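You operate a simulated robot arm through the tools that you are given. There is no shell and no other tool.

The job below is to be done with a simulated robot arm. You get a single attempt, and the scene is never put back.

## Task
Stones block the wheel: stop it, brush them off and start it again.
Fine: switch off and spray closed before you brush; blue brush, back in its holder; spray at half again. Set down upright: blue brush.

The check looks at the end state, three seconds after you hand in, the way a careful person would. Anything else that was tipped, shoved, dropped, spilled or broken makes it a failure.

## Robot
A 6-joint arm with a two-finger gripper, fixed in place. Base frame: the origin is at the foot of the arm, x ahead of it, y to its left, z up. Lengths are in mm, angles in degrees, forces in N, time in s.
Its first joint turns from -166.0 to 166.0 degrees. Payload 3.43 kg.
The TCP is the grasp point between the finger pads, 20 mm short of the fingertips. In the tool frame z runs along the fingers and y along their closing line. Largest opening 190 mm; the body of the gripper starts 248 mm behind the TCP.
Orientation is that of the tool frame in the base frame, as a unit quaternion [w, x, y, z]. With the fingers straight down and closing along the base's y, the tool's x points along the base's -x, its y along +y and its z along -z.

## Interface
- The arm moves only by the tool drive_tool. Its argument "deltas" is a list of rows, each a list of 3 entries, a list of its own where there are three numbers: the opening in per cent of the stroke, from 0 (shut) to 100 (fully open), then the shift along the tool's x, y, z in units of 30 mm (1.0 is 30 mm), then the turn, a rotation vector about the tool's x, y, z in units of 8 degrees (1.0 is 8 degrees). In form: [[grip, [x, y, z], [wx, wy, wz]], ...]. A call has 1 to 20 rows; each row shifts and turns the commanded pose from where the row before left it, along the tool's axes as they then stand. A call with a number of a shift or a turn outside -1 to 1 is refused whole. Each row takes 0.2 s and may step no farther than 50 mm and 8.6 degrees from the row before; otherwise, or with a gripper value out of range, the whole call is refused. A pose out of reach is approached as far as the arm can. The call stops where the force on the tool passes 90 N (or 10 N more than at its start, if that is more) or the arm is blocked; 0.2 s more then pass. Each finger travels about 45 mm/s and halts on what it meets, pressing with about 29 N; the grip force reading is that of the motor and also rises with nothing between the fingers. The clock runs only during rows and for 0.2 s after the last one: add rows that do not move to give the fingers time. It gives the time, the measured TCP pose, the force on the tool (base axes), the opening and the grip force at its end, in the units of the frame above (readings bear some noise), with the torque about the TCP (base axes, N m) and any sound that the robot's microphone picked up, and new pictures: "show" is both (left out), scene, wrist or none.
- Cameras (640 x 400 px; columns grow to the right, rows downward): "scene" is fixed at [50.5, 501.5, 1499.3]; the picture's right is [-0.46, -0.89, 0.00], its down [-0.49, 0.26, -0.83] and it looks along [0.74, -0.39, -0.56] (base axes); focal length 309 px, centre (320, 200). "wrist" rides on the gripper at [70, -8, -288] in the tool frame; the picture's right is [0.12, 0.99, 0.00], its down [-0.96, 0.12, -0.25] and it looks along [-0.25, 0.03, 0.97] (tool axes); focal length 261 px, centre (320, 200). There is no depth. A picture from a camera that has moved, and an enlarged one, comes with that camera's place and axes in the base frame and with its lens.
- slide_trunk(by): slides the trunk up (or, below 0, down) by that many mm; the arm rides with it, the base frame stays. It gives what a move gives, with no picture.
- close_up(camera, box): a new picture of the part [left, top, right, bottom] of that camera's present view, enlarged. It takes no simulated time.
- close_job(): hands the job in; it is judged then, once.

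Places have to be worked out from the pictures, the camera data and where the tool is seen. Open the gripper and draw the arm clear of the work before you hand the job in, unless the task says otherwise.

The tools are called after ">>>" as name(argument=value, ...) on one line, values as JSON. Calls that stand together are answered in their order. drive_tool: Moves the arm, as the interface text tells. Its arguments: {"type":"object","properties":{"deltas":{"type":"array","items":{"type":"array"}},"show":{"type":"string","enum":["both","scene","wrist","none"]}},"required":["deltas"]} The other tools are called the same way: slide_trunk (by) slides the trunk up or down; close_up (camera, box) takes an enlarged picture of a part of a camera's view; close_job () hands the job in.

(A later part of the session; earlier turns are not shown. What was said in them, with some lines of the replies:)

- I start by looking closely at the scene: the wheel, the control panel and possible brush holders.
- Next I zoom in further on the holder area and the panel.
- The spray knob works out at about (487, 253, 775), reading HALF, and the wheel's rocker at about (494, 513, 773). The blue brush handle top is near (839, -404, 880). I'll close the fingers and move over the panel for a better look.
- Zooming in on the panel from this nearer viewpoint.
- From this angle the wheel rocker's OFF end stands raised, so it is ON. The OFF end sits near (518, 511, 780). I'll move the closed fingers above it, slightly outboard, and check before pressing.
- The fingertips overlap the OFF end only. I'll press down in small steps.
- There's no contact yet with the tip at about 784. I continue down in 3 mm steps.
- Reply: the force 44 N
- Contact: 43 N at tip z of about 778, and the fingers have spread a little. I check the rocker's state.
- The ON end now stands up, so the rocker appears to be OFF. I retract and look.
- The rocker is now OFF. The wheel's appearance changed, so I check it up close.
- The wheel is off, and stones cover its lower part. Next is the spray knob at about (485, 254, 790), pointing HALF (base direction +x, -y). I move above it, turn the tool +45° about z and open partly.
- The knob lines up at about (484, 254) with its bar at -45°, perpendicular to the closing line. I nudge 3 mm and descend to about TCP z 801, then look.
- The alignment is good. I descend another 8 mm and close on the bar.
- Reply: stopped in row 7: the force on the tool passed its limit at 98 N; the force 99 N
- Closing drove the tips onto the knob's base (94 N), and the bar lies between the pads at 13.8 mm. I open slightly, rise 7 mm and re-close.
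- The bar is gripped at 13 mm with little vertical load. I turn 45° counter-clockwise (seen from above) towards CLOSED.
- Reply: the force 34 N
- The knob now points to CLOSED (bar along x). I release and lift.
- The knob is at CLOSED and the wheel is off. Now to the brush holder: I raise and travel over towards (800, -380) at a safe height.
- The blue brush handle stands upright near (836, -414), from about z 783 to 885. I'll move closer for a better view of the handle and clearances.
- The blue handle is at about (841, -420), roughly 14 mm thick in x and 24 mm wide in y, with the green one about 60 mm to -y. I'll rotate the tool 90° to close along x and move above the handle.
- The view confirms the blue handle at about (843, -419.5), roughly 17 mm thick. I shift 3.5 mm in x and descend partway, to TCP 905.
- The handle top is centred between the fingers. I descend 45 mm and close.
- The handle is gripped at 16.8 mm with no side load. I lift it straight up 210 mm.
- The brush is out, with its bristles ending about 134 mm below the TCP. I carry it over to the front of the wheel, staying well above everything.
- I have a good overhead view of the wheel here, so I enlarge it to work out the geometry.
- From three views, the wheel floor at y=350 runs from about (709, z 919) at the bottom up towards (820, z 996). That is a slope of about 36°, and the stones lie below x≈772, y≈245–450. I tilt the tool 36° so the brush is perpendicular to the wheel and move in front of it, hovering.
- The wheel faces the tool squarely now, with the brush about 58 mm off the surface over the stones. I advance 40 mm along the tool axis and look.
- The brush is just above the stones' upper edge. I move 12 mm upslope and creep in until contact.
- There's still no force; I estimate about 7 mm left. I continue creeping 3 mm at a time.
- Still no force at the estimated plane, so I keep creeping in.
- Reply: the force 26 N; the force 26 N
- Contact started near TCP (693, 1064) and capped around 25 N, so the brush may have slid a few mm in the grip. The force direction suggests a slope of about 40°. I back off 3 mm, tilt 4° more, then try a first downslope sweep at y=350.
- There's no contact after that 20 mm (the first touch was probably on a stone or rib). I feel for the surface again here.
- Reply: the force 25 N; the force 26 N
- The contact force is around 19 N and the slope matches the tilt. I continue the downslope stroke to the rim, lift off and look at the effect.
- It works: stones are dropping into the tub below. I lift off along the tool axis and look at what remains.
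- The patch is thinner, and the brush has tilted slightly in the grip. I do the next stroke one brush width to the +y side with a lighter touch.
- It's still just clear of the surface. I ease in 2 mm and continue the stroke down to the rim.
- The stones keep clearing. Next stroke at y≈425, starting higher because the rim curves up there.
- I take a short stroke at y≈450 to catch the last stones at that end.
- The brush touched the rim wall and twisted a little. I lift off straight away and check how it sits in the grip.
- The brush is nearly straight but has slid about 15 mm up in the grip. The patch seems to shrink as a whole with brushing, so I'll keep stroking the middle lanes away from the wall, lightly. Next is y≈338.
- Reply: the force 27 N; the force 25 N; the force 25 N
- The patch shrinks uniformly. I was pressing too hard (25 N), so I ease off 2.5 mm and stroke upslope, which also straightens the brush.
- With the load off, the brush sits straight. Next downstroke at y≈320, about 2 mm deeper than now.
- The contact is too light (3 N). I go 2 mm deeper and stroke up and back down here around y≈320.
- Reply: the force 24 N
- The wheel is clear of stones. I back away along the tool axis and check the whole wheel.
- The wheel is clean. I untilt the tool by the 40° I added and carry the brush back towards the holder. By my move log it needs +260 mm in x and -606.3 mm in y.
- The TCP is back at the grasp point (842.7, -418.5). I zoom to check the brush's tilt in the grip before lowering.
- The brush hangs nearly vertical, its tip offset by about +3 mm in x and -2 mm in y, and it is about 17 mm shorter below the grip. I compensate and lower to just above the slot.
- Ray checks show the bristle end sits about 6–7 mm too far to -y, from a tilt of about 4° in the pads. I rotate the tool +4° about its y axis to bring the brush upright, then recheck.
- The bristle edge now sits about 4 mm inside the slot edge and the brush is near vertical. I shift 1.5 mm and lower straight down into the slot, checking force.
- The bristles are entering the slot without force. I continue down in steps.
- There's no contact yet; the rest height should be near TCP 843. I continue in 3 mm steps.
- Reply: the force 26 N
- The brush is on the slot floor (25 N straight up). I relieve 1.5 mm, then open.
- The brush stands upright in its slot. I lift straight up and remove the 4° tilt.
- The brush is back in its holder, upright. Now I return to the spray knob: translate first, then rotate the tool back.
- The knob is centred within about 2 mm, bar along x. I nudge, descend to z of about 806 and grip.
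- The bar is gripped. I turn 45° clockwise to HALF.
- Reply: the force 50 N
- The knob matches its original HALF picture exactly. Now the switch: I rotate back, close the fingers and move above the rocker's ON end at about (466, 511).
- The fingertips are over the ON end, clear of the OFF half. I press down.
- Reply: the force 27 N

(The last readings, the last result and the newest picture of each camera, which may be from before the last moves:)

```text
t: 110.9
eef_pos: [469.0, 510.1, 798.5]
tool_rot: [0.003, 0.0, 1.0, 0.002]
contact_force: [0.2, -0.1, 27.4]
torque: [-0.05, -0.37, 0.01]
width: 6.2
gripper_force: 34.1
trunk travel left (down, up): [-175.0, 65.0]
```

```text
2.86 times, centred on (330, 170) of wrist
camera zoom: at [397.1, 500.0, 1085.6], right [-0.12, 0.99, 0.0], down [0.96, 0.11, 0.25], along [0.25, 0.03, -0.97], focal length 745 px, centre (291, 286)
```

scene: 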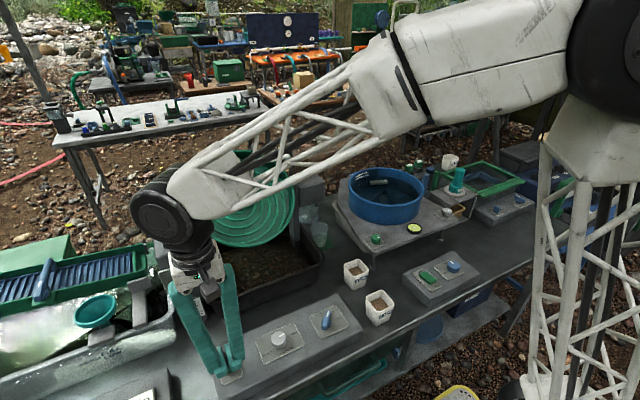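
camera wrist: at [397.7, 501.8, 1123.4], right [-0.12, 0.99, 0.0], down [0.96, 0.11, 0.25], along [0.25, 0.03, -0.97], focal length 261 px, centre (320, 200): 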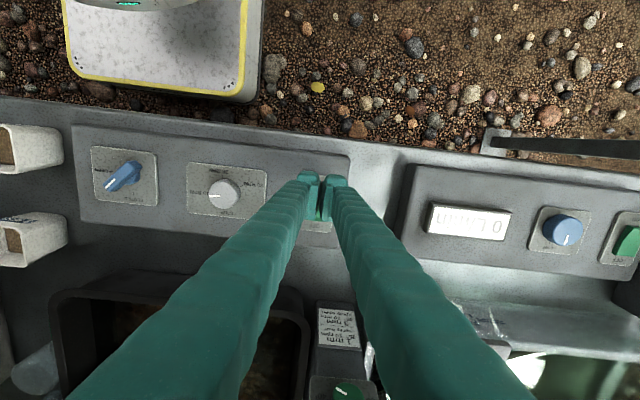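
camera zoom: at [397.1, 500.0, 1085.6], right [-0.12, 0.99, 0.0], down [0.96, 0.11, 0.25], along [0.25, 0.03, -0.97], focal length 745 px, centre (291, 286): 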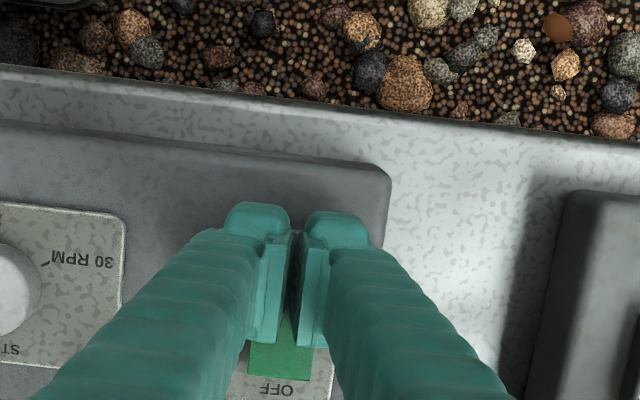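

27 N of contact. I lift and check the rocker and the wheel.

>>> drive_tool(deltas=[[0, [0, 0, 0.05], [0, 0, 0]], [0, [0, 0, -0.5], [0, 0, 0]], [0, [0, 0, -1], [0, 0, 0]], [0, [0, 0, -1], [0, 0, 0]], [0, [0, -0.5, -1], [0, 0, 0]], [0, [0, 0, 0], [0, 0, 0]]])

>>> close_up(camera="scene", box=[200, 330, 264, 390])

>>> close_up(camera="scene", box=[180, 140, 320, 260])

>>> close_up(camera="wrist", box=[260, 100, 400, 240])

```text
t: 112.3
eef_pos: [469.5, 495.1, 900.3]
tool_rot: [0.002, 0.0, 1.0, 0.001]
contact_force: [-0.8, -1.2, -0.4]
torque: [0.02, 0.04, -0.01]
width: 0.0
gripper_force: 34.7
trunk travel left (down, up): [-175.0, 65.0]
camera wrist: at [398.2, 486.1, 1187.5], right [-0.12, 0.99, 0.0], down [0.96, 0.11, 0.25], along [0.25, 0.03, -0.97], focal length 261 px, centre (320, 200)
```

scene: 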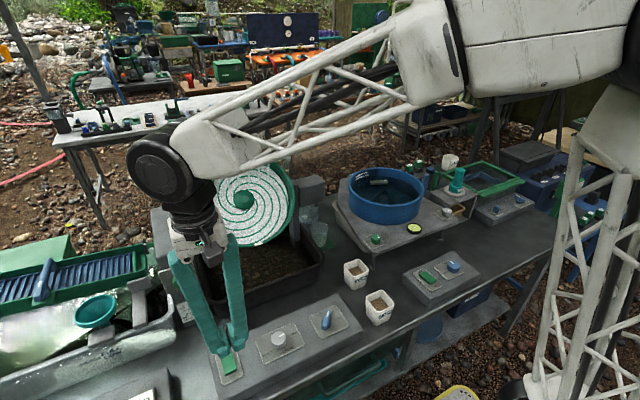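
wrist: 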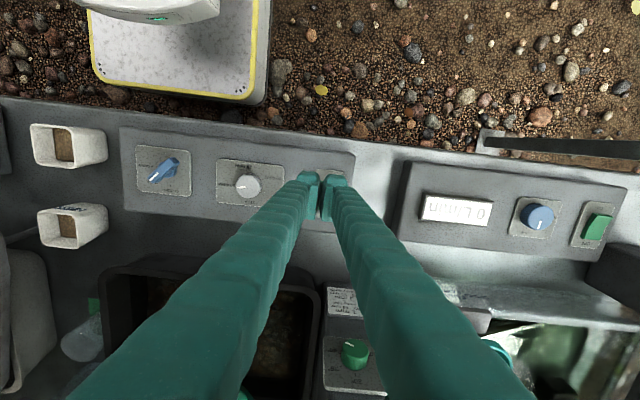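

```text
6.67 times, centred on (232, 360) of scene
camera zoom: at [50.5, 501.5, 1499.3], right [-0.46, -0.89, 0.0], down [-0.49, 0.26, -0.83], along [0.74, -0.39, -0.56], focal length 2059 px, centre (907, -867)
```

zoom: 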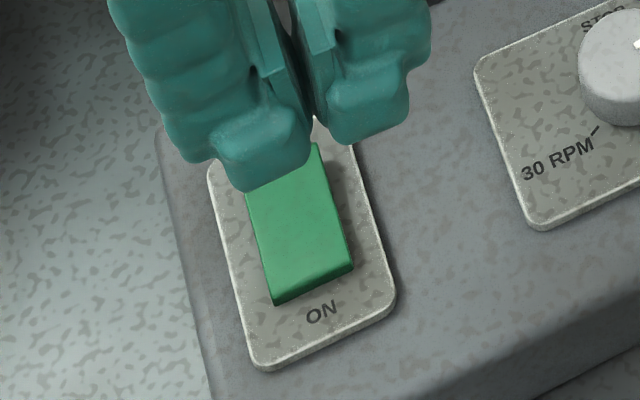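

```text
3.33 times, centred on (250, 200) of scene
camera zoom: at [50.5, 501.5, 1499.3], right [-0.46, -0.89, 0.0], down [-0.49, 0.26, -0.83], along [0.74, -0.39, -0.56], focal length 1030 px, centre (553, 200)
```

zoom: 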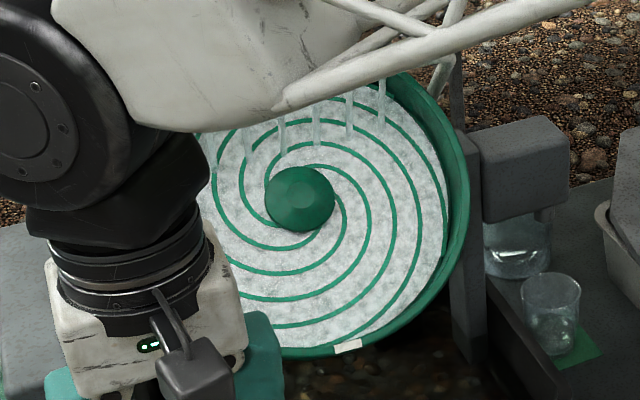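

```text
2.86 times, centred on (330, 170) of wrist
camera zoom: at [398.2, 486.1, 1187.5], right [-0.12, 0.99, 0.0], down [0.96, 0.11, 0.25], along [0.25, 0.03, -0.97], focal length 745 px, centre (291, 286)
```

zoom: 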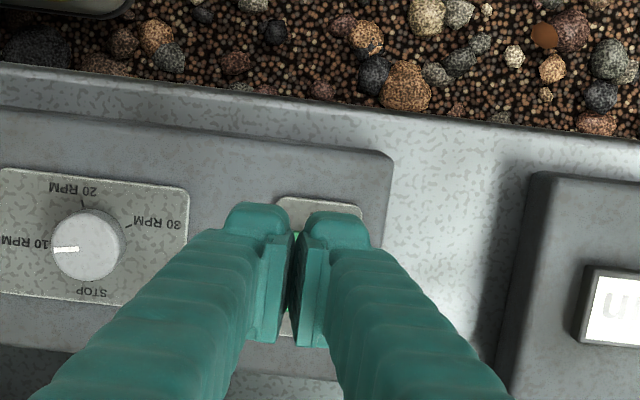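

The wheel is turning (the rim mark moved) with spray on. I raise the arm clear, open the gripper and do a final check.

>>> drive_tool(deltas=[[0, [0, 0, -1], [0, 0, 0]], [0, [0, 0, -1], [0, 0, 0]], [0, [0, 0, -1], [0, 0, 0]], [0, [0, 0, -1], [0, 0, 0]], [0, [0, 0, -1], [0, 0, 0]], [10, [0, -1, -1], [0, 0, 0]], [20, [0, -1, -1], [0, 0, 0]], [40, [0, -1, -1], [0, 0, 0]], [60, [0, -1, -1], [0, 0, 0]], [80, [0, -1, -1], [0, 0, 0]], [100, [0, -1, -0.5], [0, 0, 0]], [100, [0, -1, 0], [0, 0, 0]], [100, [0, -1, 0], [0, 0, 0]], [100, [0, -1, 0], [0, 0, 0]], [100, [0, -1, 0], [0, 0, 0]], [100, [0, -1, 0], [0, 0, 0]], [100, [0, -1, 0], [0, 0, 0]], [100, [0, -1, 0], [0, 0, 0]], [100, [0, 0, 0], [0, 0, 0]]])

>>> close_up(camera="scene", box=[170, 130, 330, 260])

>>> close_up(camera="scene", box=[200, 280, 400, 400])

>>> close_up(camera="scene", box=[400, 145, 500, 208])

```text
t: 116.3
eef_pos: [466.1, 105.2, 1214.6]
tool_rot: [0.002, 0.0, 1.0, 0.001]
contact_force: [0.3, -0.6, -0.2]
torque: [0.0, 0.02, 0.0]
width: 190.0
gripper_force: 0.1
trunk travel left (down, up): [-175.0, 65.0]
camera wrist: at [395.5, 95.8, 1501.5], right [-0.12, 0.99, 0.0], down [0.96, 0.11, 0.25], along [0.25, 0.03, -0.97], focal length 261 px, centre (320, 200)
```

scene: 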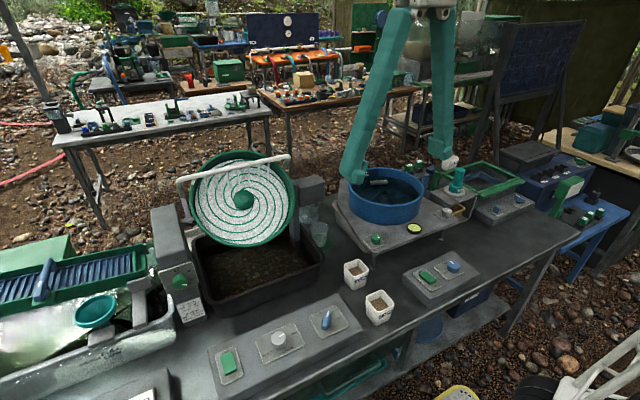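
wrist: 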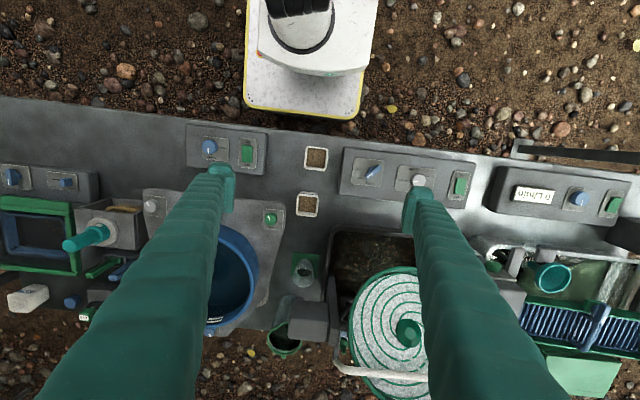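

```text
3.08 times, centred on (250, 195) of scene
camera zoom: at [50.5, 501.5, 1499.3], right [-0.46, -0.89, 0.0], down [-0.49, 0.26, -0.83], along [0.74, -0.39, -0.56], focal length 950 px, centre (535, 215)
```

zoom: 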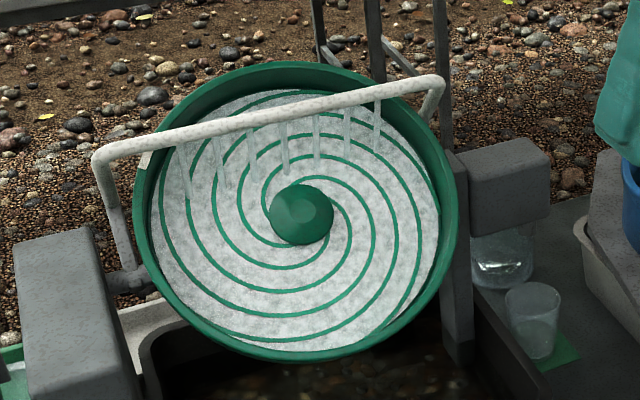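

```text
3.20 times, centred on (300, 340) of scene
camera zoom: at [50.5, 501.5, 1499.3], right [-0.46, -0.89, 0.0], down [-0.49, 0.26, -0.83], along [0.74, -0.39, -0.56], focal length 988 px, centre (384, -248)
```

zoom: 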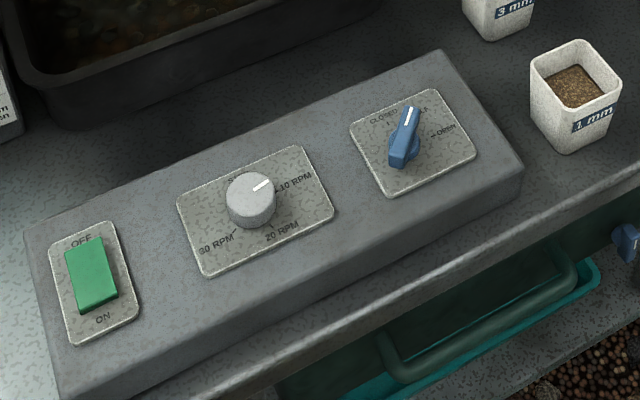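

```text
6.35 times, centred on (450, 176) of scene
camera zoom: at [50.5, 501.5, 1499.3], right [-0.46, -0.89, 0.0], down [-0.49, 0.26, -0.83], along [0.74, -0.39, -0.56], focal length 1961 px, centre (-505, 349)
```

zoom: 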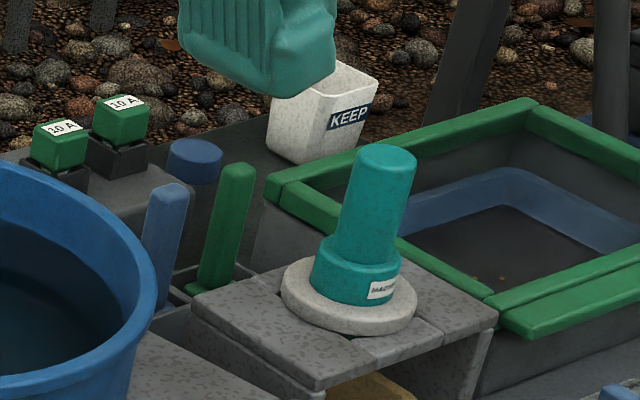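

The wheel is turning clean with the spray at HALF and the switch ON. The brush stands in its holder exactly as at the start, and the arm is clear with the gripper open. I hand in.

>>> close_job()

```text
The job is handed in.
```

The wheel is clear of stones and turning again, and I've handed the job in. The result of the check isn't known yet.

- **Stop:** I switched the wheel off and turned the spray from half to closed before brushing.
- **Brushing:** I took the blue brush and swept the stones off the wheel into the tub below it. No stones are left on the wheel in the last pictures.
- **Brush:** It is back upright in its own slot and looks the same in the pictures as at the start. It slid and twisted a little in the grip during brushing, so I straightened it before lowering it in.
- **Restart:** The spray is back at half and the switch is on. The speed is still at 10 RPM and I did not touch the tilt setting. The white mark on the rim moved between pictures, so the wheel is turning, and the spray is running.

The arm is raised clear of the work with the gripper open. I saw nothing else tipped, moved or spilled.
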